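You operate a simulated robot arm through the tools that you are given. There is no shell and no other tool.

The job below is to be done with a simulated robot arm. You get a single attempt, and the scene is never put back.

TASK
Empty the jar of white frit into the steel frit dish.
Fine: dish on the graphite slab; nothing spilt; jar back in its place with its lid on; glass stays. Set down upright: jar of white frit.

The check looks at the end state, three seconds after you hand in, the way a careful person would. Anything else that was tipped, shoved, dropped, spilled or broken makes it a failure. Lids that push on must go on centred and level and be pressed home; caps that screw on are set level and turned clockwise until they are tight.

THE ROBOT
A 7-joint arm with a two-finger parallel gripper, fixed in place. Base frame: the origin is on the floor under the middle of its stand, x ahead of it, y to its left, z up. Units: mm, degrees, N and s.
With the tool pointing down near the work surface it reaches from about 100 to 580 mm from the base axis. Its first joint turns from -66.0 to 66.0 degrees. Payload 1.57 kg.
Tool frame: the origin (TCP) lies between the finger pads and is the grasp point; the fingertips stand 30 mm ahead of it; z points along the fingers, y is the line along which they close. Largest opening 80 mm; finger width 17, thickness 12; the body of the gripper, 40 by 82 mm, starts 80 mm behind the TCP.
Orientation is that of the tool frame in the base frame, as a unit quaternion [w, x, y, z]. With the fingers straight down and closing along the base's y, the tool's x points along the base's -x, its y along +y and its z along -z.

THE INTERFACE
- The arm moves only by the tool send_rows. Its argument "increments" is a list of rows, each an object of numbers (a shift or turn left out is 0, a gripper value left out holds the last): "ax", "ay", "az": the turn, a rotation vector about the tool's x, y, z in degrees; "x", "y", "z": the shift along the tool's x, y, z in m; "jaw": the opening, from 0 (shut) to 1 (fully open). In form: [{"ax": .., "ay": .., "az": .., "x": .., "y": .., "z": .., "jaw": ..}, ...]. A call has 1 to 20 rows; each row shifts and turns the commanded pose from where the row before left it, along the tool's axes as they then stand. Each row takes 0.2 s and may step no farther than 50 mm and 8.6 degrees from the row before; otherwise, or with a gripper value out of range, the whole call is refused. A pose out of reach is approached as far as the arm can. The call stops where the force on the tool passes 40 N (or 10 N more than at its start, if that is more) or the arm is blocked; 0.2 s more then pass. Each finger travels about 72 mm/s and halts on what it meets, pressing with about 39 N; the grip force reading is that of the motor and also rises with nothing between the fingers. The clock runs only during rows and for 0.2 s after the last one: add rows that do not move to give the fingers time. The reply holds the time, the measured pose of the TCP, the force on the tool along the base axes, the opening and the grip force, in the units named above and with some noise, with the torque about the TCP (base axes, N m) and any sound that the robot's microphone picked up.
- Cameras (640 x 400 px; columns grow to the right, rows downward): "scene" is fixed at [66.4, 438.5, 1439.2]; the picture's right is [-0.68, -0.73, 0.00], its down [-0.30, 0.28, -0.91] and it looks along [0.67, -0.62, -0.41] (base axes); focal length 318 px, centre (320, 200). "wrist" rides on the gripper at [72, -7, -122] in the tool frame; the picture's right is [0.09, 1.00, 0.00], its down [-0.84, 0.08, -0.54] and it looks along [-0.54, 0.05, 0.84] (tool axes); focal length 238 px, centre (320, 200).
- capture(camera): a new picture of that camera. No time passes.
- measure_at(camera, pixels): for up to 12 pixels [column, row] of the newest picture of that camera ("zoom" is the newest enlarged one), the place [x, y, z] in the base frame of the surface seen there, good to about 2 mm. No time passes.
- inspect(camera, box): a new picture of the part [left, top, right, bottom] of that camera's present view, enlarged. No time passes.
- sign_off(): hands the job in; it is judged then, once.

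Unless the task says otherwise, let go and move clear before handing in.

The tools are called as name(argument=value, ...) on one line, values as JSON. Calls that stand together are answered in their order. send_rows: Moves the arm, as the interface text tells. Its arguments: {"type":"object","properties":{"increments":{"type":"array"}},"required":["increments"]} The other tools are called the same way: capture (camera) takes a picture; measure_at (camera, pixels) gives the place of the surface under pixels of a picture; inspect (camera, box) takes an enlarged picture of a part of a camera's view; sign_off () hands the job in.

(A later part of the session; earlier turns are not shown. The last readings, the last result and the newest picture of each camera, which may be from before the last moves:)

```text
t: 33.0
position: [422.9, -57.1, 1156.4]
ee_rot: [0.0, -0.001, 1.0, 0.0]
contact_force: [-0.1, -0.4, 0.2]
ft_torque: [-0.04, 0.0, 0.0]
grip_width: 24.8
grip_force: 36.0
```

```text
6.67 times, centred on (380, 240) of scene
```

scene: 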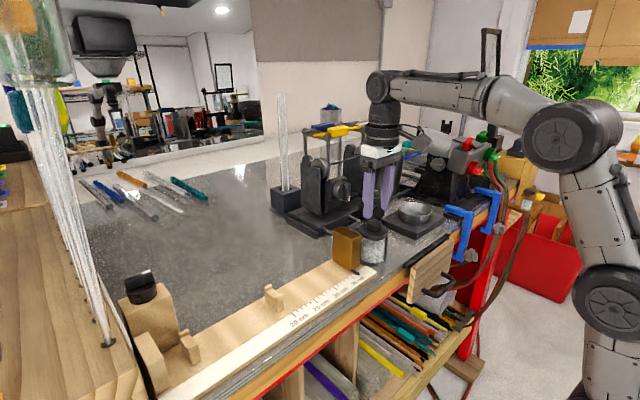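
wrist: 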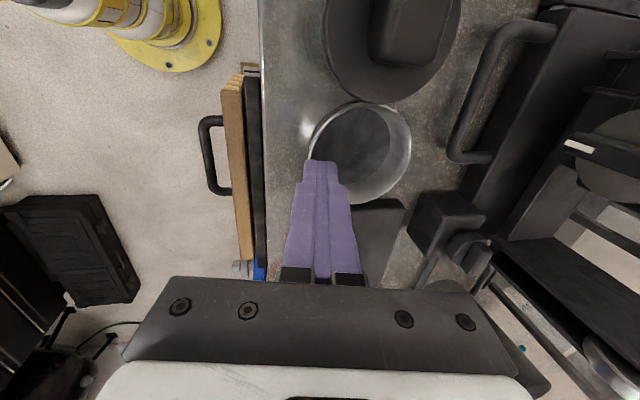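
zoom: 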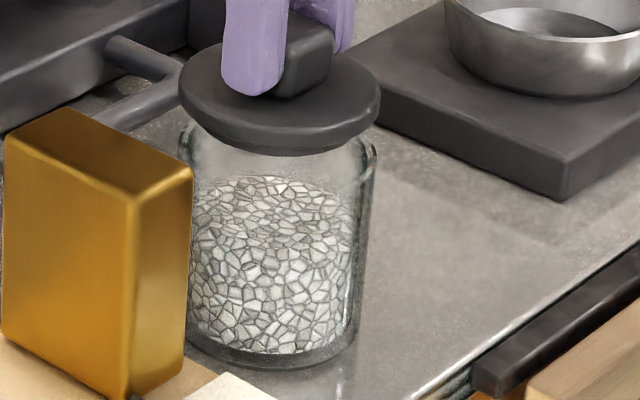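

The lid is off and the jar stays put with its frit undisturbed. I'll raise the lid higher and carry it over to the clear bench spot near (518,65).

send_rows(increments=[{"z": -0.015}, {"z": -0.02}, {"y": 0.02, "x": -0.016}, {"y": 0.02, "x": -0.016}, {"y": 0.02, "x": -0.016}, {"y": 0.02, "x": -0.016}, {"y": 0.02, "x": -0.016}, {"y": 0.022, "x": -0.016}, {}])

capture(camera="scene")

capture(camera="wrist")

```text
t: 35.0
position: [518.2, 66.3, 1190.7]
ee_rot: [-0.001, -0.001, 1.0, 0.001]
contact_force: [0.5, 0.2, -0.2]
ft_torque: [0.03, -0.01, -0.03]
grip_width: 24.7
grip_force: 36.4
```

```text
taken
```

scene: 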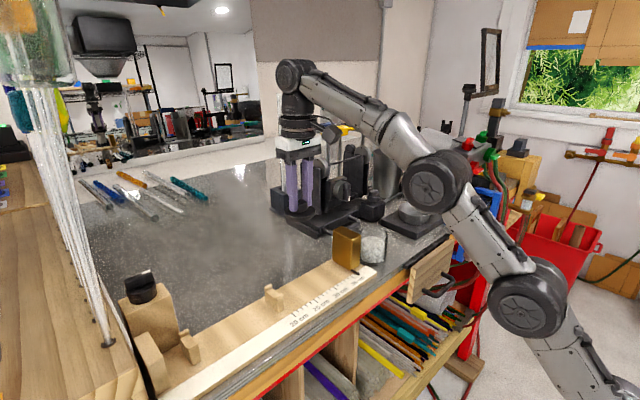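

```text
taken
```

wrist: 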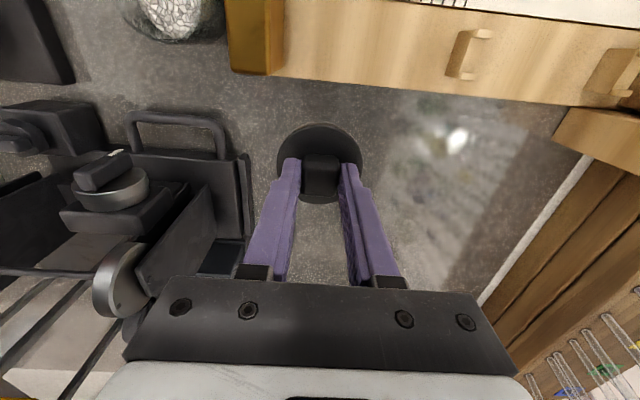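

The bench below the lid at (320,190) is clear; the burner base lies to the left of (245,180). I'll measure that gap before lowering.

measure_at(camera="wrist", pixels=[[240, 170], [248, 225], [225, 200], [210, 255], [340, 100], [380, 140], [320, 130], [282, 170], [358, 165], [130, 265], [420, 220], [320, 175]])

```text
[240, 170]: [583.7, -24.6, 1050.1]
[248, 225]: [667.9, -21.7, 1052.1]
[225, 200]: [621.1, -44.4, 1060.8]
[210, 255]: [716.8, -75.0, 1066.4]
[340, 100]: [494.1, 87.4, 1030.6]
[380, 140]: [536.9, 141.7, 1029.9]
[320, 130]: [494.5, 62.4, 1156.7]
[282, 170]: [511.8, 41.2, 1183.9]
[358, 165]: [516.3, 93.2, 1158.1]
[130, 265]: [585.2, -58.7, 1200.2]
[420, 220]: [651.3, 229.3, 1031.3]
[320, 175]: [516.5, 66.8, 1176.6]
```

The burner base begins at y≈−20, so the gripper clears it by more than 40 mm. I'll lower the lid most of the way to see its underside height.

send_rows(increments=[{"z": 0.03}, {"z": 0.03}, {"z": 0.025}, {"z": 0.01}, {}])

inspect(camera="scene", box=[265, 200, 345, 280])

```text
t: 36.2
position: [518.6, 66.7, 1096.0]
ee_rot: [0.001, 0.0, 1.0, 0.0]
contact_force: [0.1, 0.4, -1.2]
ft_torque: [0.02, 0.0, 0.0]
grip_width: 24.5
grip_force: 36.4
```

```text
5.00 times, centred on (305, 240) of scene
```

zoom: 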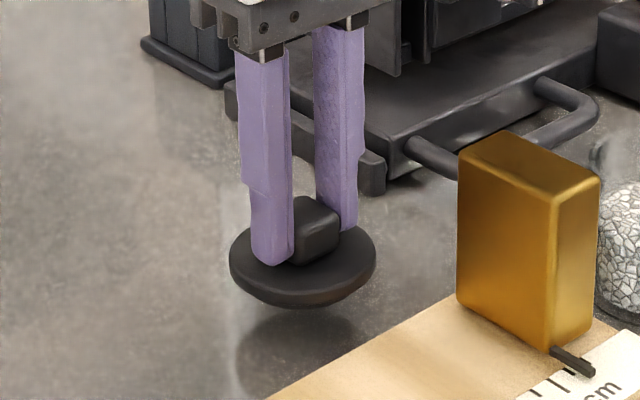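

The lid still hovers, with its shadow below at (290,340). I'll lower in smaller steps until I feel contact.

send_rows(increments=[{"z": 0.005}, {"z": 0.004}, {"z": 0.002}, {"z": 0.001}, {}])

inspect(camera="scene", box=[265, 210, 335, 280])

```text
t: 37.4
position: [518.9, 64.1, 1083.4]
ee_rot: [0.0, 0.0, 1.0, 0.001]
contact_force: [0.2, -0.6, 0.1]
ft_torque: [0.01, -0.02, 0.01]
grip_width: 24.3
grip_force: 35.7
```

```text
5.71 times, centred on (300, 245) of scene
```

zoom: 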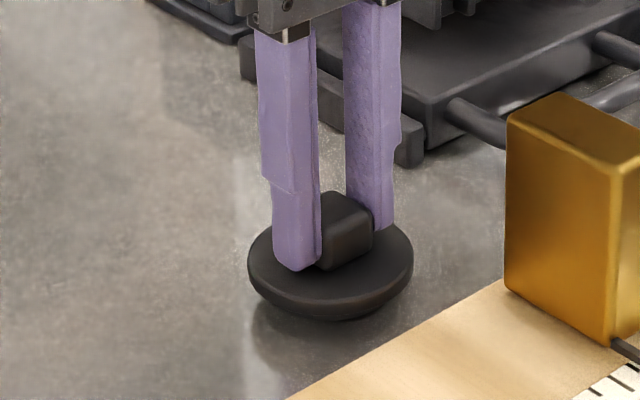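

send_rows(increments=[{"z": 0.001}, {"z": 0.001}, {"z": 0.001}, {"z": 0.001}])

```text
t: 38.4
position: [518.2, 64.9, 1079.2]
ee_rot: [0.0, -0.001, 1.0, 0.001]
contact_force: [0.6, -0.2, -1.0]
ft_torque: [-0.02, 0.01, -0.02]
grip_width: 24.6
grip_force: 35.9
```

No contact force yet at z=1079. I'll continue down in 1 mm rows.

send_rows(increments=[{"z": 0.001}, {"z": 0.001}, {"z": 0.001}, {}])

inspect(camera="scene", box=[265, 210, 335, 280])

```text
t: 39.4
position: [519.4, 64.9, 1078.3]
ee_rot: [0.001, 0.0, 1.0, 0.001]
contact_force: [-0.7, 0.3, 3.2]
ft_torque: [0.0, 0.07, 0.0]
grip_width: 24.6
grip_force: 36.5
```

```text
5.71 times, centred on (300, 245) of scene
```

zoom: 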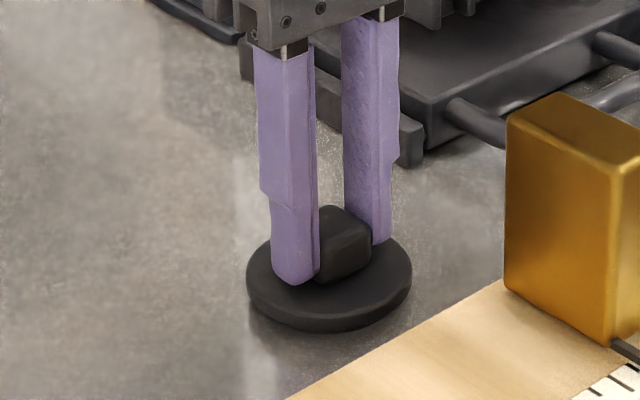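

A steady 3.2 N upward shows the lid standing on the bench. I'll open and rise clear, then check that it is upright.

send_rows(increments=[{"jaw": 0.4}, {"jaw": 0.6}, {}, {"z": -0.01}, {"z": -0.03}, {"z": -0.04}, {"z": -0.03}, {}])

inspect(camera="scene", box=[265, 210, 335, 280])

inspect(camera="wrist", box=[240, 110, 400, 230])

```text
t: 41.2
position: [518.0, 63.1, 1187.0]
ee_rot: [0.0, 0.0, 1.0, 0.0]
contact_force: [0.4, -0.6, 0.1]
ft_torque: [0.03, 0.0, 0.01]
grip_width: 47.9
grip_force: 0.1
```

```text
5.71 times, centred on (300, 245) of scene
```

zoom: 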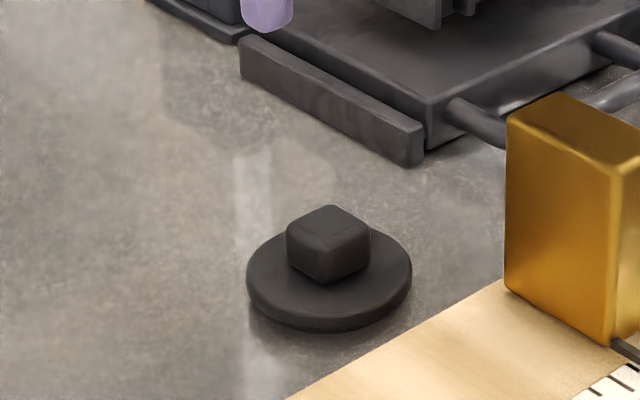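

```text
3.33 times, centred on (320, 170) of wrist
```

zoom: 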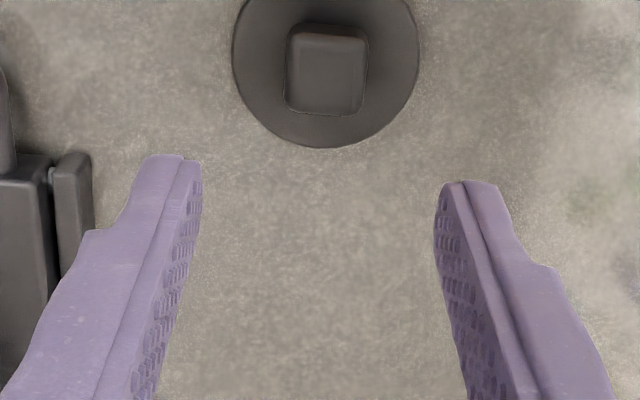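

The lid stands upright and clear at (330,270). Before gripping the jar, I'll rehearse the tilted pose in free air: move back near (380,−60) and tilt the tool forward 45°.

send_rows(increments=[{"z": -0.02, "x": 0.023, "y": -0.02}, {"z": -0.01, "x": 0.023, "y": -0.025}, {"x": 0.023, "y": -0.025}, {"x": 0.023, "y": -0.025}, {"x": 0.023, "y": -0.025}, {"x": 0.023}, {"ay": -7.5}, {"ay": -7.5}, {"ay": -7.5}, {"ay": -7.5}, {"ay": -7.5}, {"ay": -7.5}, {}])

capture(camera="scene")

```text
t: 44.0
position: [381.2, -55.3, 1216.8]
ee_rot: [0.383, -0.001, 0.924, 0.0]
contact_force: [-0.3, -0.8, 0.8]
ft_torque: [-0.02, -0.02, 0.01]
grip_width: 47.8
grip_force: 0.1
```

```text
taken
```

scene: 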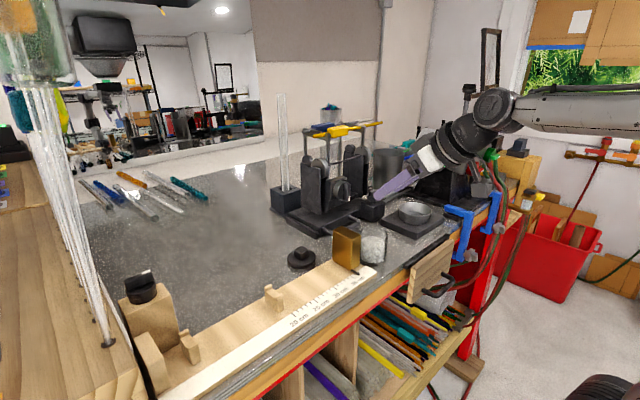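

The 45° forward tilt is reached without complaint. I'll rehearse further: tilt on to 75°, then roll about the tool axis as the pour would need, still in free air.

send_rows(increments=[{"ay": -7.5}, {"ay": -7.5}, {"ay": -7.5}, {"ay": -7.5}, {"az": 8.5}, {"az": 8.5}, {"az": 8.5}, {"az": 8.5}, {"az": 8.5}, {"az": 8.5}, {"az": 8.5}, {"az": 8.5}, {"az": 8.5}, {"az": 8.5}, {"az": 8.5}, {"az": 8.5}, {"az": 8.5}, {"az": 8.5}, {}])

capture(camera="scene")

```text
t: 48.0
position: [381.2, -54.8, 1216.3]
ee_rot: [0.308, 0.684, 0.402, 0.525]
contact_force: [-0.1, -0.9, 0.5]
ft_torque: [0.04, -0.02, -0.02]
grip_width: 47.9
grip_force: 0.1
```

```text
taken
```

scene: 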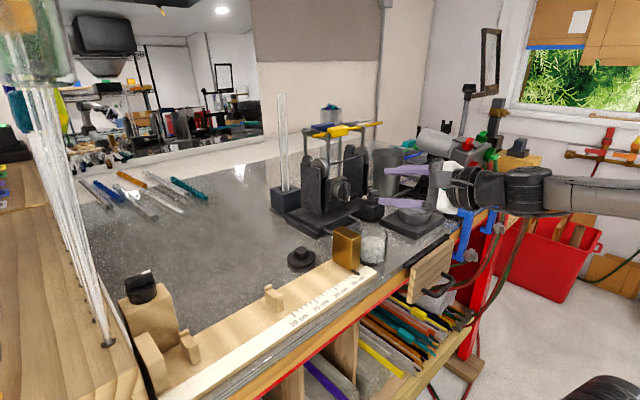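

A roll of 119° works with no reach complaint. I'll extend the roll further to find the limit.

send_rows(increments=[{"az": 8.5}, {"az": 8.5}, {"az": 8.5}, {"az": 8.5}, {"az": 8.5}, {}])

```text
t: 49.4
position: [381.1, -54.6, 1216.6]
ee_rot: [0.098, 0.783, 0.126, 0.601]
contact_force: [-0.4, 0.4, 0.3]
ft_torque: [0.0, 0.01, -0.01]
grip_width: 48.3
grip_force: 0.0
```

The roll reaches 161° freely. I'll rehearse the same attitude above the dish, near (436,−227,1160), to confirm the reach there.

send_rows(increments=[{"x": -0.0186, "y": 0.03, "z": 0.0136}, {"x": -0.0186, "y": 0.03, "z": 0.0136}, {"x": -0.0186, "y": 0.03, "z": 0.0136}, {"x": -0.0186, "y": 0.03, "z": 0.0136}, {"x": -0.0186, "y": 0.03, "z": 0.0136}, {}])

capture(camera="scene")

capture(camera="wrist")

```text
t: 50.8
position: [437.2, -226.4, 1159.6]
ee_rot: [0.099, 0.783, 0.128, 0.601]
contact_force: [-1.2, 0.3, 0.0]
ft_torque: [0.01, 0.01, -0.03]
grip_width: 48.1
grip_force: 0.0
```

```text
taken
```

scene: 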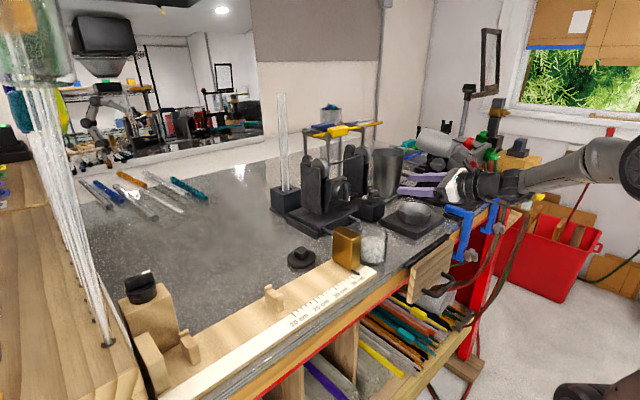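

```text
taken
```

wrist: 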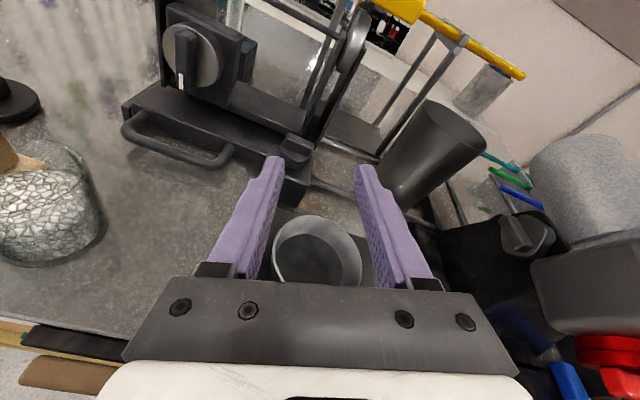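

The pour attitude is reachable right over the dish, which shows between the fingers at (318,250). Now I'll retrace to the jar side and undo the roll.

send_rows(increments=[{"x": 0.0186, "y": -0.03, "z": -0.0136}, {"x": 0.0186, "y": -0.03, "z": -0.0136}, {"x": 0.0186, "y": -0.03, "z": -0.0136}, {"x": 0.0186, "y": -0.03, "z": -0.0136}, {"x": 0.0186, "y": -0.03, "z": -0.0136}, {"az": -8.5}, {"az": -8.5}, {"az": -8.5}, {"az": -8.5}, {"az": -8.5}, {"az": -8.5}, {"az": -8.5}, {"az": -8.5}, {"az": -8.5}, {"az": -8.5}, {"az": -8.5}, {"az": -8.5}, {"az": -8.5}, {"az": -8.5}, {"az": -8.5}])

send_rows(increments=[{"az": -8.5}, {"az": -8.5}, {"az": -8.5}, {"az": -8.5}, {"ay": 7.5, "jaw": 0.82}, {"ay": 7.5}, {}])

capture(camera="scene")

capture(camera="wrist")

```text
t: 55.0
position: [380.3, -55.1, 1217.2]
ee_rot: [0.583, 0.231, 0.759, 0.176]
contact_force: [0.5, 0.0, 0.3]
ft_torque: [-0.02, 0.01, -0.02]
grip_width: 47.8
grip_force: 0.1
```

```text
t: 56.6
position: [380.0, -55.5, 1216.7]
ee_rot: [0.499, 0.0, 0.867, 0.001]
contact_force: [0.3, -0.7, 0.2]
ft_torque: [-0.03, -0.01, 0.01]
grip_width: 65.7
grip_force: 0.3
```

```text
taken
```

scene: 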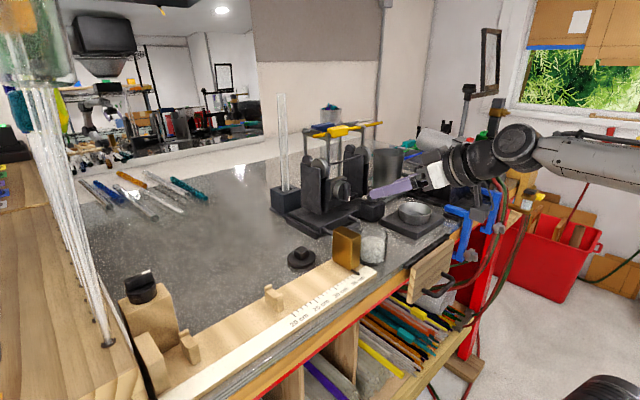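

```text
taken
```

wrist: 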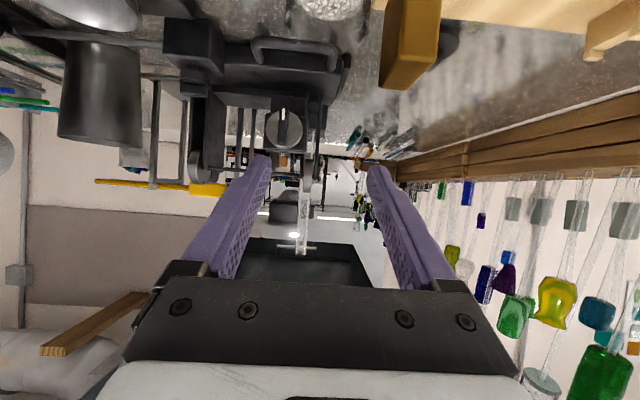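

The tool is now 30° below horizontal with the jaws open 66 mm. I'll check the jar's exact rim position in the scene view, then line up in front of it.

inspect(camera="scene", box=[350, 222, 400, 272])

measure_at(camera="zoom", pixels=[[120, 80], [460, 100], [280, 50], [260, 130], [280, 110], [300, 200], [130, 250], [430, 260], [260, 350], [200, 60], [400, 60], [300, 345]])

```text
8.00 times, centred on (375, 247) of scene
```

zoom: 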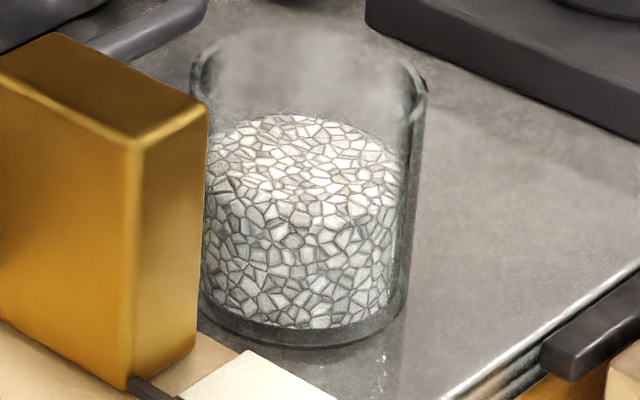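

```text
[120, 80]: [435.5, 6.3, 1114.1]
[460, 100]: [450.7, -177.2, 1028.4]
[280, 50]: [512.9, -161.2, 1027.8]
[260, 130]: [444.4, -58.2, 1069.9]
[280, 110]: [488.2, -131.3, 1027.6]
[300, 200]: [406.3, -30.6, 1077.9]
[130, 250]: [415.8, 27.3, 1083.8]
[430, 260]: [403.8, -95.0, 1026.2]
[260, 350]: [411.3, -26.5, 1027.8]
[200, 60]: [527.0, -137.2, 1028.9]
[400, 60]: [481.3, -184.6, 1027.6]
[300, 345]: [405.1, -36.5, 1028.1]
```

The jar is still centred where its lid was, about (424,−59), and the frit surface is at z≈1075. With the gold block's face at y≈−4.4, I'll open to 72 mm, which leaves about 6 mm on each side, and line up in front of the jar.

send_rows(increments=[{"x": 0.037, "y": -0.0011, "z": 0.008, "jaw": 0.9}, {"x": 0.037, "y": -0.0011, "z": 0.008}, {"x": 0.037, "y": -0.0011, "z": 0.008}, {}])

capture(camera="wrist")

capture(camera="scene")

```text
t: 57.6
position: [344.8, -57.1, 1107.8]
ee_rot: [0.5, 0.0, 0.866, 0.0]
contact_force: [-0.4, -0.2, -0.9]
ft_torque: [-0.02, -0.01, 0.0]
grip_width: 71.9
grip_force: 0.1
```

```text
taken
```

wrist: 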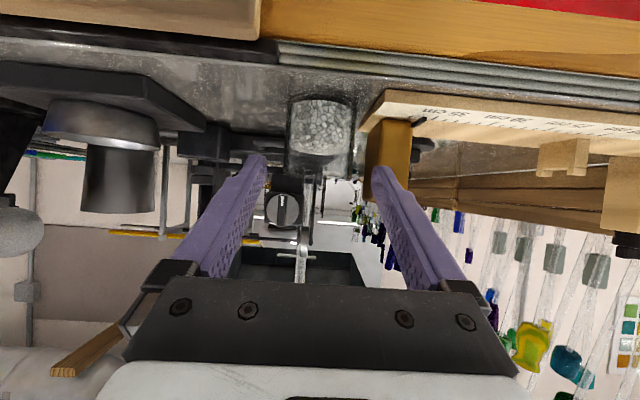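

```text
taken
```

scene: 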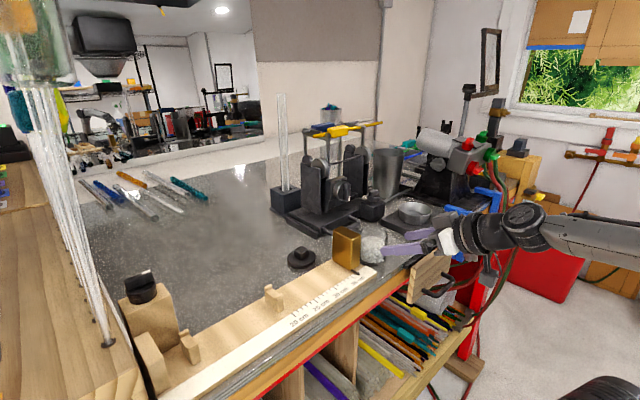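

The jar (320,125) sits between the fingers, with the gold block (388,150) beyond the right one. I'll measure both more closely before advancing.

inspect(camera="wrist", box=[230, 80, 430, 205])

measure_at(camera="zoom", pixels=[[190, 150], [400, 150], [290, 130], [200, 230], [390, 230], [290, 230], [440, 150], [435, 250], [460, 180], [480, 290], [100, 250], [475, 280]])

```text
3.20 times, centred on (330, 142) of wrist
```

zoom: 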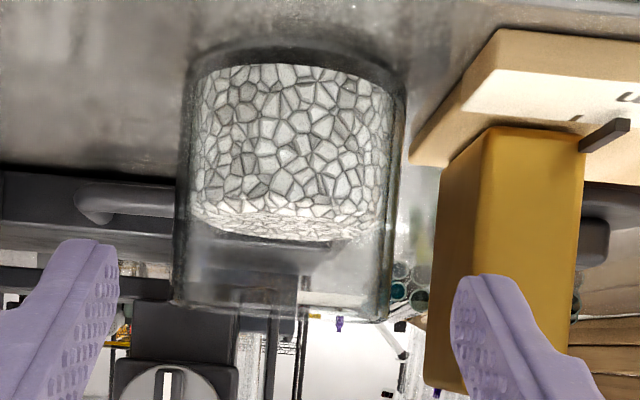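

```text
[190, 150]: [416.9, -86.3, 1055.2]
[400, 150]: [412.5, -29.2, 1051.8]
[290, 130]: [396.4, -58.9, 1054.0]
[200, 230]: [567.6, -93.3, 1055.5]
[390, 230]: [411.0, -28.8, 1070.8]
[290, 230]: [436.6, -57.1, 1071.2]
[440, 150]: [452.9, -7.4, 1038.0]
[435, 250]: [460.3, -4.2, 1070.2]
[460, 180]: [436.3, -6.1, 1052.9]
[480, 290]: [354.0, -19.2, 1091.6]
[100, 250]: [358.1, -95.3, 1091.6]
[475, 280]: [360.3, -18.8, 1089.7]
```

The jar spans y −86.8…−28.5 (centre −57.8), and the gold face is at about −5. I'll also measure the wooden strip's edge near (412,162), since the right finger passes close to it.

measure_at(camera="zoom", pixels=[[418, 160], [440, 130], [470, 90], [495, 50], [430, 163], [500, 80], [180, 290], [385, 300], [240, 220], [340, 220]])

```text
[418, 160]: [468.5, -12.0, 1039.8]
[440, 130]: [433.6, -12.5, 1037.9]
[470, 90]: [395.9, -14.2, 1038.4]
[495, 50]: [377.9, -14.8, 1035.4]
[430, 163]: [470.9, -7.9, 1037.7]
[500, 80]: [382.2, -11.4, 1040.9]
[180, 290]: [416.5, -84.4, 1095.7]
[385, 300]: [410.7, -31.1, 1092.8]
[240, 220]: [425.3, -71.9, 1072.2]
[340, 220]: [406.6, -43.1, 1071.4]
```

The strip edge is at y≈−13 and its top at z≈1040, so I'll grip a little higher (TCP z≈1067) with a 66 mm opening. Then I'll advance along the tool axis to straddle the jar.

send_rows(increments=[{"x": -0.0043, "y": -0.0007, "jaw": 0.83}, {}, {"z": 0.02}, {"z": 0.02}, {"z": 0.02}, {}])

inspect(camera="wrist", box=[220, 60, 440, 210])

inspect(camera="scene", box=[340, 210, 430, 275])

```text
t: 59.0
position: [398.7, -59.8, 1081.4]
ee_rot: [0.5, -0.001, 0.866, 0.001]
contact_force: [0.3, 0.6, 0.2]
ft_torque: [0.02, -0.01, -0.01]
grip_width: 66.3
grip_force: 0.0
```

```text
2.67 times, centred on (330, 135) of wrist
```

zoom: 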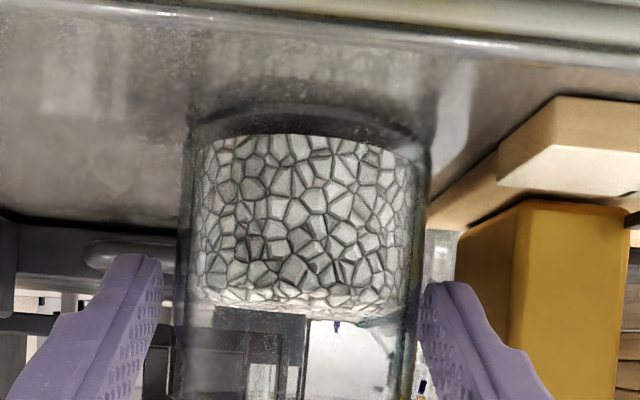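

```text
6.15 times, centred on (385, 242) of scene
```

zoom: 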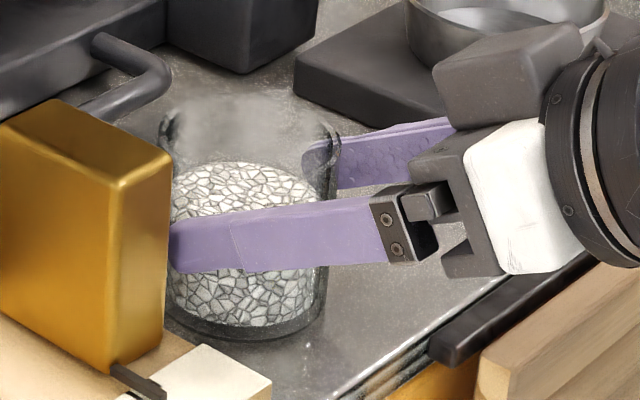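

The left finger (150,290) has about 3 mm clearance to the glass while the right one (425,290) is almost touching. I'll shift 1.5 mm to +y before going on and look again.

send_rows(increments=[{"y": 0.0015}, {}])

inspect(camera="wrist", box=[250, 110, 400, 210])

```text
t: 59.6
position: [399.2, -57.1, 1080.5]
ee_rot: [0.5, 0.001, 0.866, 0.0]
contact_force: [0.1, 0.3, -0.5]
ft_torque: [0.0, -0.01, -0.04]
grip_width: 66.6
grip_force: 0.0
```

```text
4.00 times, centred on (325, 160) of wrist
```

zoom: 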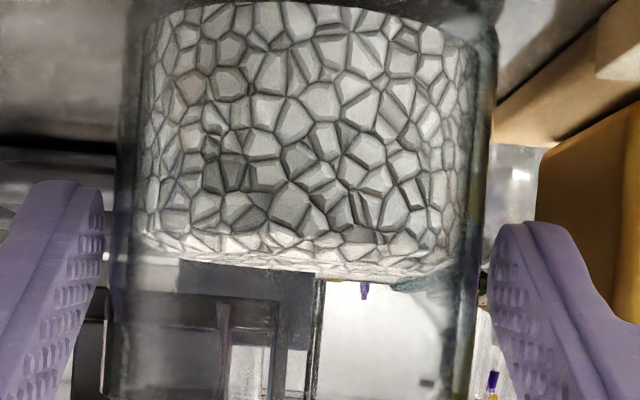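

The gaps are now about equal on both sides (columns 102–118 and 480–492). I'll advance the last 29 mm slowly.

send_rows(increments=[{"z": 0.01}, {"z": 0.01}, {"z": 0.009}, {}])

inspect(camera="scene", box=[340, 210, 430, 275])

inspect(camera="wrist", box=[220, 60, 440, 210])

```text
t: 60.6
position: [425.7, -56.2, 1066.6]
ee_rot: [0.5, 0.0, 0.866, 0.0]
contact_force: [-0.7, -0.8, 0.8]
ft_torque: [-0.01, 0.01, -0.02]
grip_width: 66.5
grip_force: 0.1
```

```text
6.15 times, centred on (385, 242) of scene
```

zoom: 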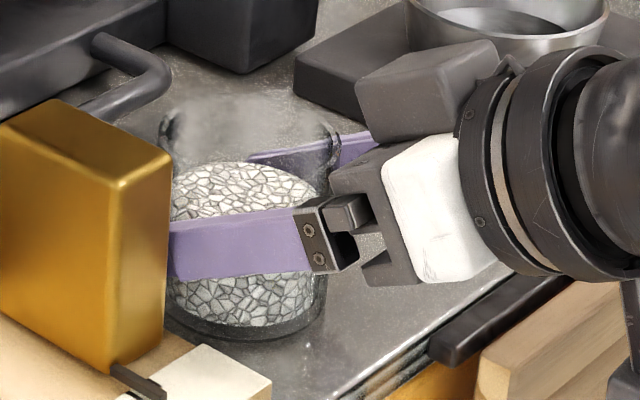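

```text
2.67 times, centred on (330, 135) of wrist
```

zoom: 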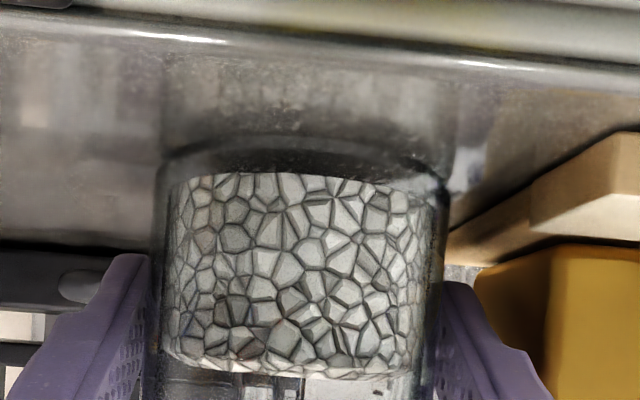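

The TCP is on the jar axis with clear gaps both sides. I'll close slowly onto the glass.

send_rows(increments=[{"jaw": 0.8}, {"jaw": 0.77}, {"jaw": 0.74}, {"jaw": 0.71}, {"jaw": 0.65}, {"jaw": 0.5}, {}, {}, {}])

inspect(camera="scene", box=[340, 210, 430, 275])

inspect(camera="wrist", box=[220, 60, 440, 210])

```text
t: 62.6
position: [424.8, -57.4, 1067.1]
ee_rot: [0.5, 0.0, 0.866, 0.0]
contact_force: [0.0, -0.7, 0.0]
ft_torque: [0.0, -0.03, -0.02]
grip_width: 63.5
grip_force: 39.3
```

```text
6.15 times, centred on (385, 242) of scene
```

zoom: 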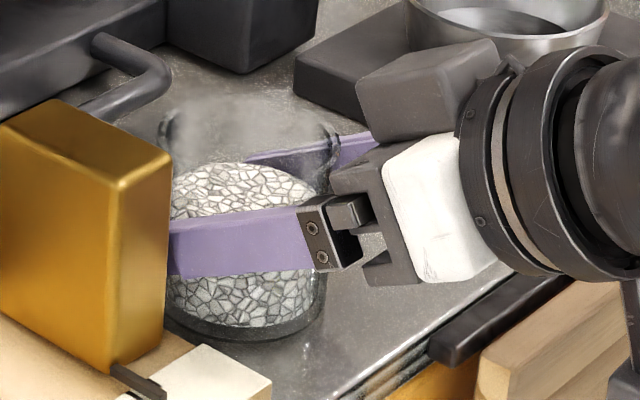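

```text
2.67 times, centred on (330, 135) of wrist
```

zoom: 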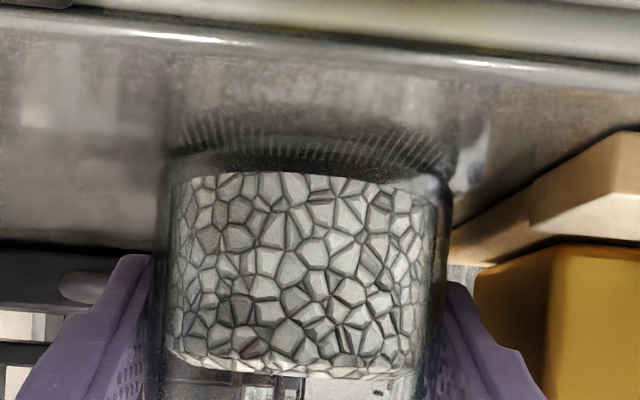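

The jar is held at 63.5 mm with 39 N. I'll lift it straight up in small steps and check it doesn't slip or tilt.

send_rows(increments=[{"x": -0.00173, "z": -0.001}, {"x": -0.00346, "z": -0.002}, {"x": -0.00346, "z": -0.002}, {}])

inspect(camera="scene", box=[340, 200, 430, 275])

inspect(camera="wrist", box=[220, 60, 440, 210])

```text
t: 63.6
position: [425.3, -57.7, 1077.3]
ee_rot: [0.5, 0.0, 0.866, 0.001]
contact_force: [-0.3, -0.1, -2.5]
ft_torque: [-0.03, 0.02, -0.02]
grip_width: 63.4
grip_force: 39.0
```

```text
5.33 times, centred on (385, 238) of scene
```

zoom: 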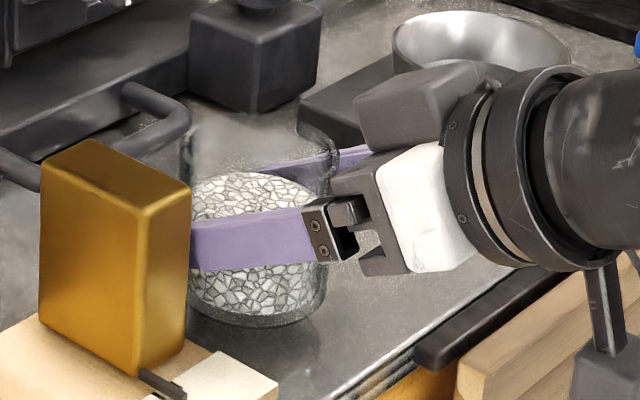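

```text
2.67 times, centred on (330, 135) of wrist
```

zoom: 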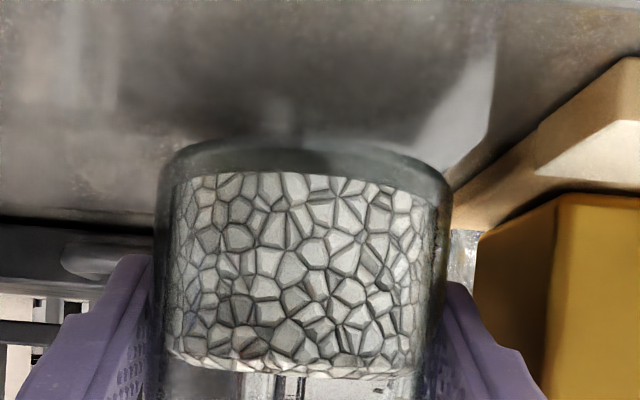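

The jar is off the bench, upright, with about 2.5 N of weight. I'll raise it another 90 mm, well above the gold block.

send_rows(increments=[{"x": -0.00866, "z": -0.005}, {"x": -0.00866, "z": -0.005}, {"x": -0.00866, "z": -0.005}, {"x": -0.00866, "z": -0.005}, {"x": -0.00866, "z": -0.005}, {"x": -0.00866, "z": -0.005}, {"x": -0.00866, "z": -0.005}, {"x": -0.00866, "z": -0.005}, {"x": -0.00866, "z": -0.005}, {}])

capture(camera="scene")

inspect(camera="scene", box=[340, 160, 450, 250])

```text
t: 65.8
position: [426.1, -57.9, 1166.8]
ee_rot: [0.499, 0.0, 0.867, 0.0]
contact_force: [0.4, 0.1, -2.9]
ft_torque: [-0.02, -0.02, -0.01]
grip_width: 63.7
grip_force: 39.1
```

```text
taken
```

scene: 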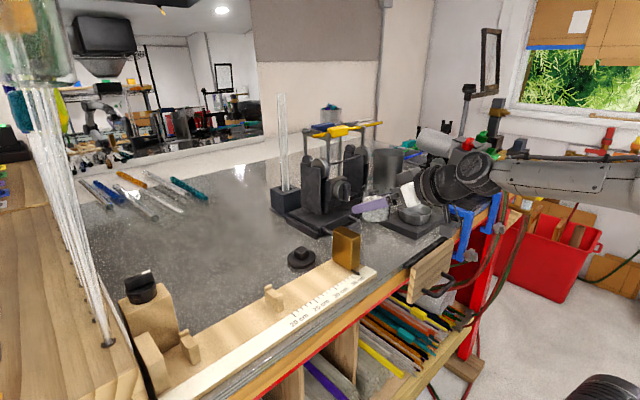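

```text
4.44 times, centred on (395, 205) of scene
```

zoom: 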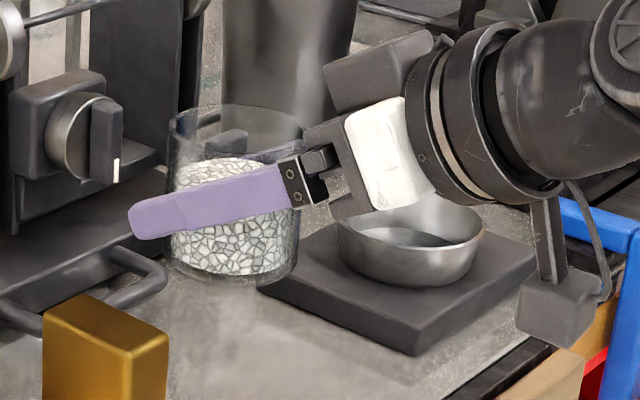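

The jar hangs upright, and the valve block's top is visible behind it at (235,140). I'll measure that block and the burner knob before carrying the jar across.

measure_at(camera="zoom", pixels=[[232, 132], [225, 148], [290, 60], [105, 150], [70, 140], [300, 30], [560, 310], [520, 330], [600, 290], [340, 60], [410, 50], [400, 240]])

```text
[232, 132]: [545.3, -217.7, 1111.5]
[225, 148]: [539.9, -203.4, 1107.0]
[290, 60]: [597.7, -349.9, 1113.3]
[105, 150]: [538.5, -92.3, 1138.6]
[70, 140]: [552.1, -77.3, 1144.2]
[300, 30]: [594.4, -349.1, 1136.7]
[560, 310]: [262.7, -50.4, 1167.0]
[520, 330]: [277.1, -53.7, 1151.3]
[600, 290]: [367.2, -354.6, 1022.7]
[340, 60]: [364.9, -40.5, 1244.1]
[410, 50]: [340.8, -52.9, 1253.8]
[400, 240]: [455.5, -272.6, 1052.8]
```

The valve tops out at z≈1111 and x≥535, beyond the fingers' reach. I'll carry the jar upright across to about (452,−214,1162), next to the dish.

send_rows(increments=[{"x": -0.00077, "y": -0.006, "z": 0.00216}, {"x": -0.00077, "y": -0.012, "z": 0.00216}, {"x": -0.00077, "y": -0.014, "z": 0.00216}, {"x": -0.00077, "y": -0.014, "z": 0.00216}, {"x": -0.00077, "y": -0.014, "z": 0.00216}, {"x": -0.00077, "y": -0.014, "z": 0.00216}, {"x": -0.00077, "y": -0.014, "z": 0.00216}, {"x": -0.00077, "y": -0.014, "z": 0.00216}, {"x": -0.00077, "y": -0.014, "z": 0.00216}, {"x": -0.00077, "y": -0.014, "z": 0.00216}, {"x": -0.00077, "y": -0.014, "z": 0.00216}, {"x": -0.00077, "y": -0.012, "z": 0.00216}, {}])

inspect(camera="scene", box=[360, 150, 480, 250])

capture(camera="wrist")

```text
t: 68.6
position: [453.1, -214.6, 1162.8]
ee_rot: [0.5, -0.001, 0.866, 0.001]
contact_force: [-0.4, 0.1, -2.9]
ft_torque: [0.01, 0.02, 0.01]
grip_width: 63.6
grip_force: 39.1
```

```text
4.00 times, centred on (420, 200) of scene
```

zoom: 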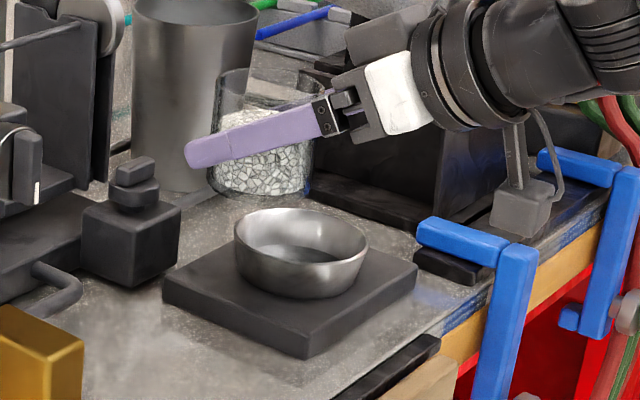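

```text
taken
```

wrist: 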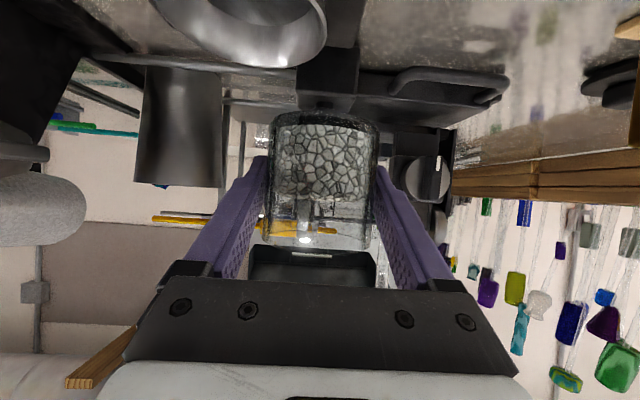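

The jar is upright with its pouring side facing the dish. I'll lower it 20 mm and start rolling to 45°; the lip then sits directly over the dish centre.

send_rows(increments=[{"x": 0.00866, "z": 0.005}, {"x": 0.00866, "z": 0.005}, {"az": 7.5}, {"az": 7.5}, {"az": 7.5}, {"az": 7.5}, {}])

inspect(camera="scene", box=[360, 150, 480, 250])

```text
t: 70.2
position: [453.4, -213.2, 1143.9]
ee_rot: [0.483, 0.225, 0.836, 0.13]
contact_force: [0.0, -0.6, -2.6]
ft_torque: [-0.01, 0.03, 0.01]
grip_width: 63.3
grip_force: 39.1
```

```text
4.00 times, centred on (420, 200) of scene
```

zoom: 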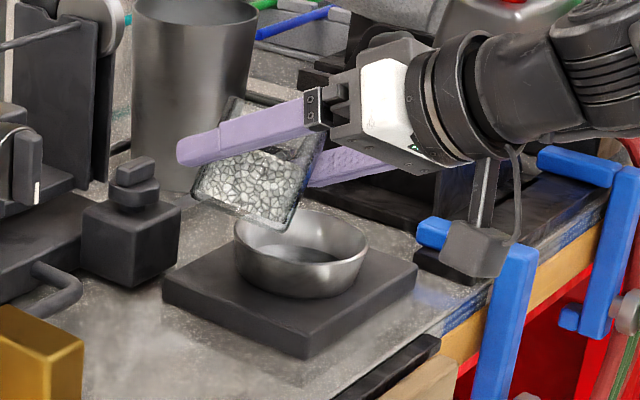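

The frit is still settled inside and the lip is over the dish. I'll continue to about 57° of tilt while bringing the tool up toward horizontal, then look.

send_rows(increments=[{"az": 7.5}, {"az": 7.5}, {"ax": -3.69, "ay": -3.38, "az": 5, "x": -0.0014, "y": -0.0005, "z": 0.0041}, {"ax": -3.97, "ay": -3.04, "az": 5, "x": -0.0014, "y": -0.0005, "z": 0.0041}, {"ax": -4.22, "ay": -2.69, "az": 5, "x": -0.0014, "y": -0.0005, "z": 0.0041}, {}])

inspect(camera="scene", box=[370, 160, 466, 240])

capture(camera="wrist")

```text
t: 71.6
position: [465.3, -218.6, 1138.9]
ee_rot: [0.527, 0.398, 0.686, 0.305]
contact_force: [0.3, 0.0, -2.1]
ft_torque: [-0.02, -0.01, 0.02]
grip_width: 63.6
grip_force: 39.0
```

```text
5.00 times, centred on (418, 200) of scene
```

zoom: 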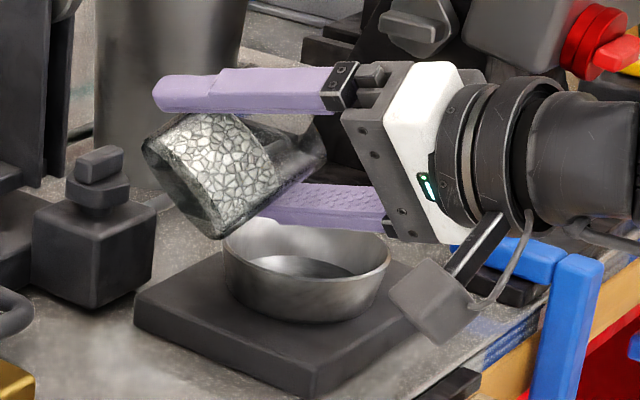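

```text
taken
```

wrist: 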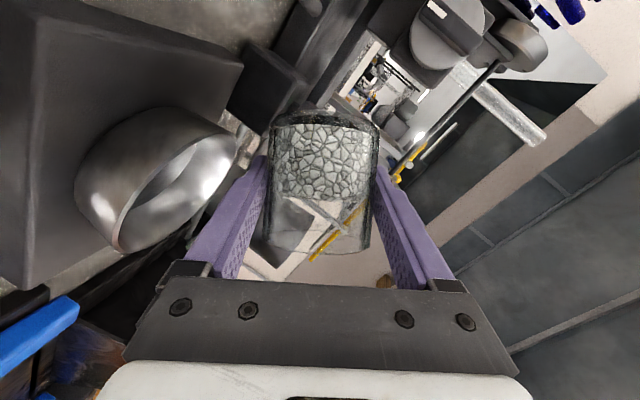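

The jar's lip (about (320,150)) is directly above the dish centre (about (310,245)) and the frit hasn't started to run. I'll continue to about 77°.

send_rows(increments=[{"ax": -4.43, "ay": -2.31, "az": 5, "x": -0.00064, "y": -0.00237, "z": 0.0006}, {"ax": -4.62, "ay": -1.91, "az": 5, "x": -0.00064, "y": -0.00237, "z": 0.0006}, {"ax": -4.77, "ay": -1.5, "az": 5, "x": -0.00064, "y": -0.00237, "z": 0.0006}, {}])

inspect(camera="scene", box=[370, 160, 466, 240])

capture(camera="wrist")

```text
t: 72.6
position: [465.9, -222.6, 1133.5]
ee_rot: [0.561, 0.43, 0.56, 0.432]
contact_force: [0.3, 0.6, -3.3]
ft_torque: [-0.04, 0.07, 0.0]
grip_width: 63.5
grip_force: 39.4
```

```text
5.00 times, centred on (418, 200) of scene
```

zoom: 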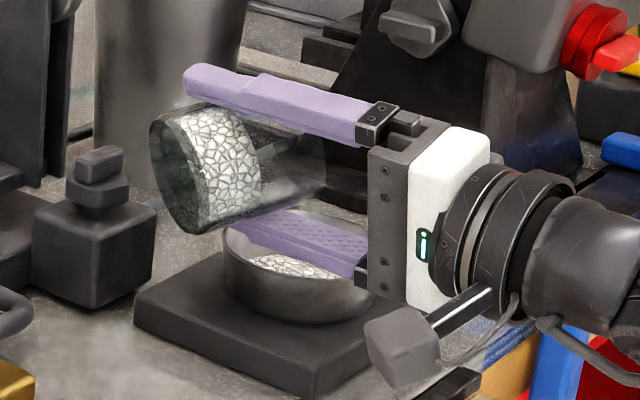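

```text
taken
```

wrist: 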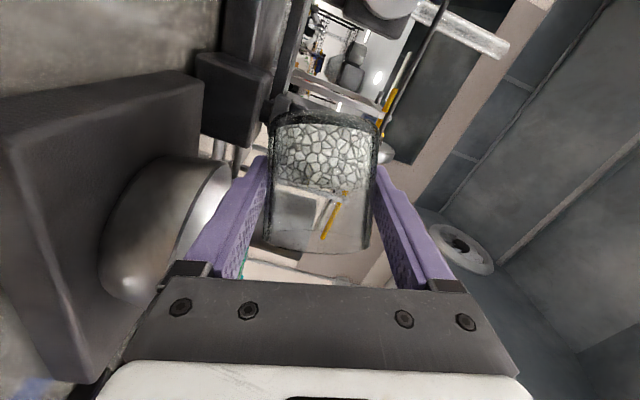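

Frit is running cleanly into the dish (visible at (300,265)), with nothing outside it. I'll continue slowly to a 90° roll.

send_rows(increments=[{"az": 4, "x": -0.0013, "y": -0.0002, "z": -0.0009}, {"az": 4, "x": -0.0013, "y": -0.0002, "z": -0.0009}, {"az": 4, "x": -0.0013, "z": -0.0009}, {"az": 3, "x": -0.0011, "z": -0.0008}, {}])

inspect(camera="scene", box=[370, 160, 466, 240])

```text
t: 73.8
position: [461.6, -228.0, 1133.4]
ee_rot: [0.5, 0.501, 0.499, 0.501]
contact_force: [0.2, 0.0, -2.8]
ft_torque: [-0.03, 0.0, 0.0]
grip_width: 63.4
grip_force: 38.8
```

```text
5.00 times, centred on (418, 200) of scene
```

zoom: 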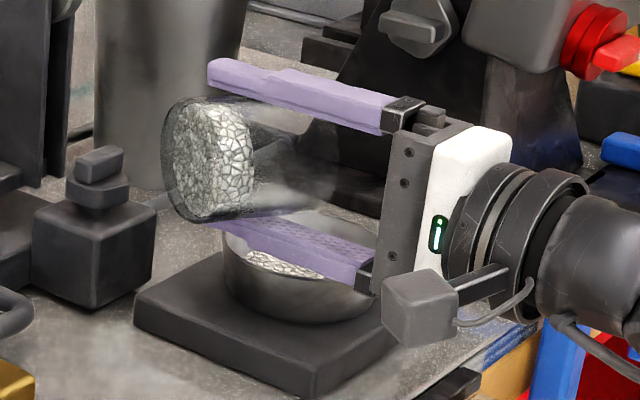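

More frit has left the jar and all of it is in the dish. I'll keep rolling slowly to 105° while following with the lip.

send_rows(increments=[{"az": 3.75, "x": -0.0016, "y": 0.0001, "z": -0.0009}, {"az": 3.75, "x": -0.0016, "y": 0.0002, "z": -0.0009}, {"az": 3.75, "x": -0.0016, "y": 0.0002, "z": -0.0009}, {"az": 3.75, "x": -0.0016, "y": 0.0003, "z": -0.0008}, {}])

inspect(camera="scene", box=[370, 160, 466, 240])

```text
t: 75.0
position: [457.9, -234.3, 1134.5]
ee_rot: [0.43, 0.562, 0.43, 0.561]
contact_force: [0.8, 0.3, -1.9]
ft_torque: [-0.03, 0.02, -0.01]
grip_width: 63.4
grip_force: 38.8
```

```text
5.00 times, centred on (418, 200) of scene
```

zoom: 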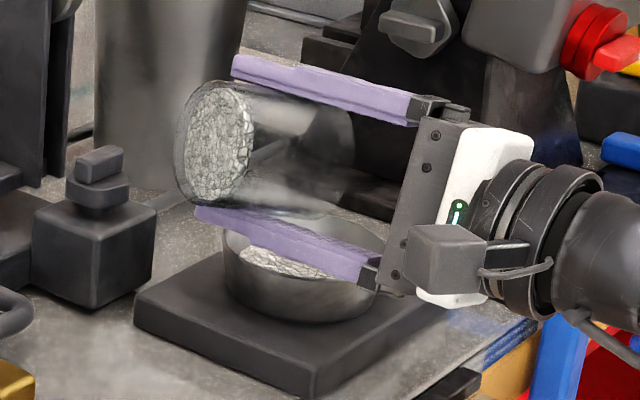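

Only a thin layer of frit remains in the jar bottom (215,145). I'll continue to 120°.

send_rows(increments=[{"az": 3.75, "x": -0.0019, "y": 0.0006, "z": -0.001}, {"az": 3.75, "x": -0.0019, "y": 0.0007, "z": -0.001}, {"az": 3.75, "x": -0.0018, "y": 0.0008, "z": -0.001}, {"az": 3.75, "x": -0.0018, "y": 0.0009, "z": -0.001}, {}])

inspect(camera="scene", box=[370, 160, 466, 240])

```text
t: 76.2
position: [453.9, -241.5, 1133.0]
ee_rot: [0.354, 0.613, 0.353, 0.612]
contact_force: [-0.4, -0.8, -2.9]
ft_torque: [-0.03, 0.0, -0.01]
grip_width: 63.3
grip_force: 39.3
```

```text
5.00 times, centred on (418, 200) of scene
```

zoom: 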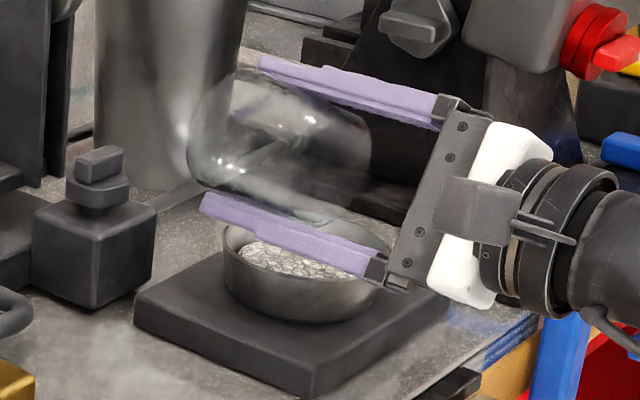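

The jar now looks empty. To be sure, I'll roll on to 135° over the dish, hold a moment, and inspect.

send_rows(increments=[{"az": 3.75, "x": -0.0015, "y": 0.0011, "z": -0.00125}, {"az": 3.75, "x": -0.0015, "y": 0.0011, "z": -0.00125}, {"az": 3.75, "x": -0.0015, "y": 0.0011, "z": -0.00125}, {"az": 3.75, "x": -0.0015, "y": 0.0012, "z": -0.00125}, {}, {}, {}])

inspect(camera="scene", box=[370, 160, 466, 240])

capture(camera="wrist")

```text
t: 77.8
position: [449.3, -248.6, 1134.4]
ee_rot: [0.27, 0.654, 0.271, 0.653]
contact_force: [-0.9, -0.4, -2.2]
ft_torque: [-0.02, -0.02, 0.02]
grip_width: 63.4
grip_force: 38.7
```

```text
5.00 times, centred on (418, 200) of scene
```

zoom: 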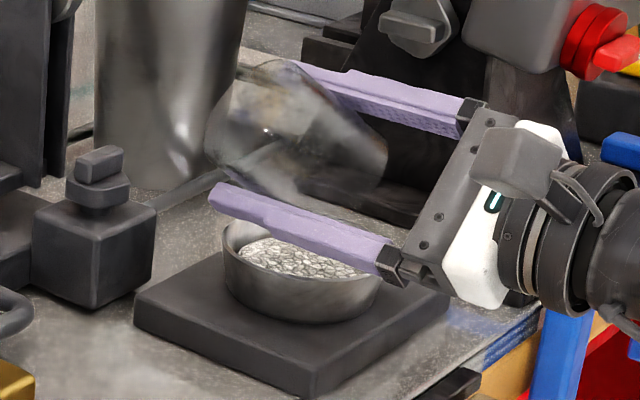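

```text
taken
```

wrist: 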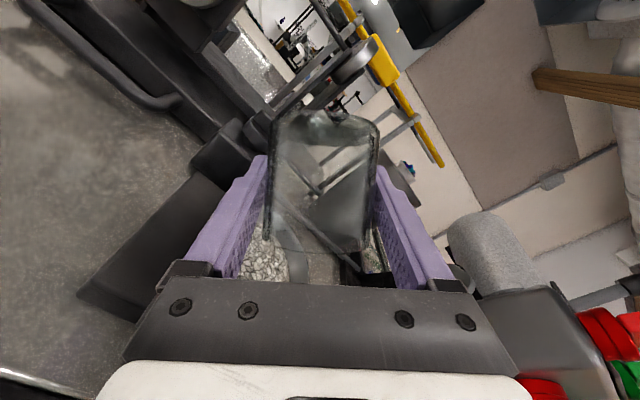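

The jar is clear glass in both pictures and the frit lies in the dish at (300,260). I'll enlarge both to confirm nothing remains in the jar or lies beside the dish.

inspect(camera="wrist", box=[230, 90, 410, 300])

inspect(camera="scene", box=[385, 195, 445, 240])

```text
1.90 times, centred on (320, 195) of wrist
```

zoom: 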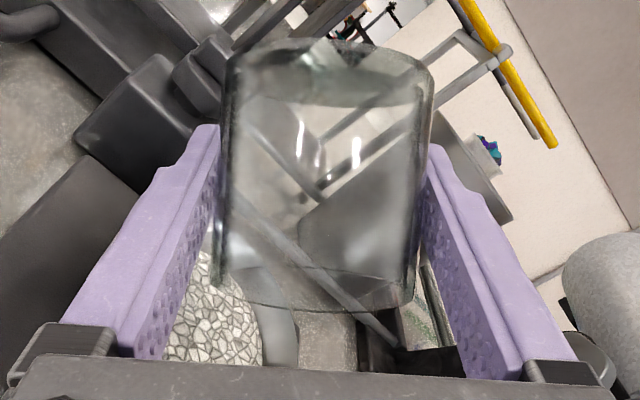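

```text
8.89 times, centred on (415, 218) of scene
```

zoom: 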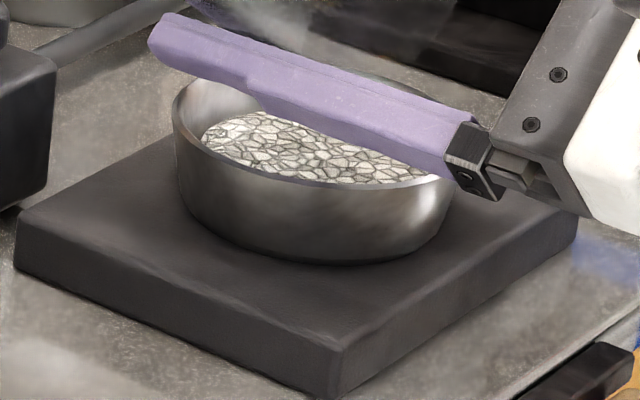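

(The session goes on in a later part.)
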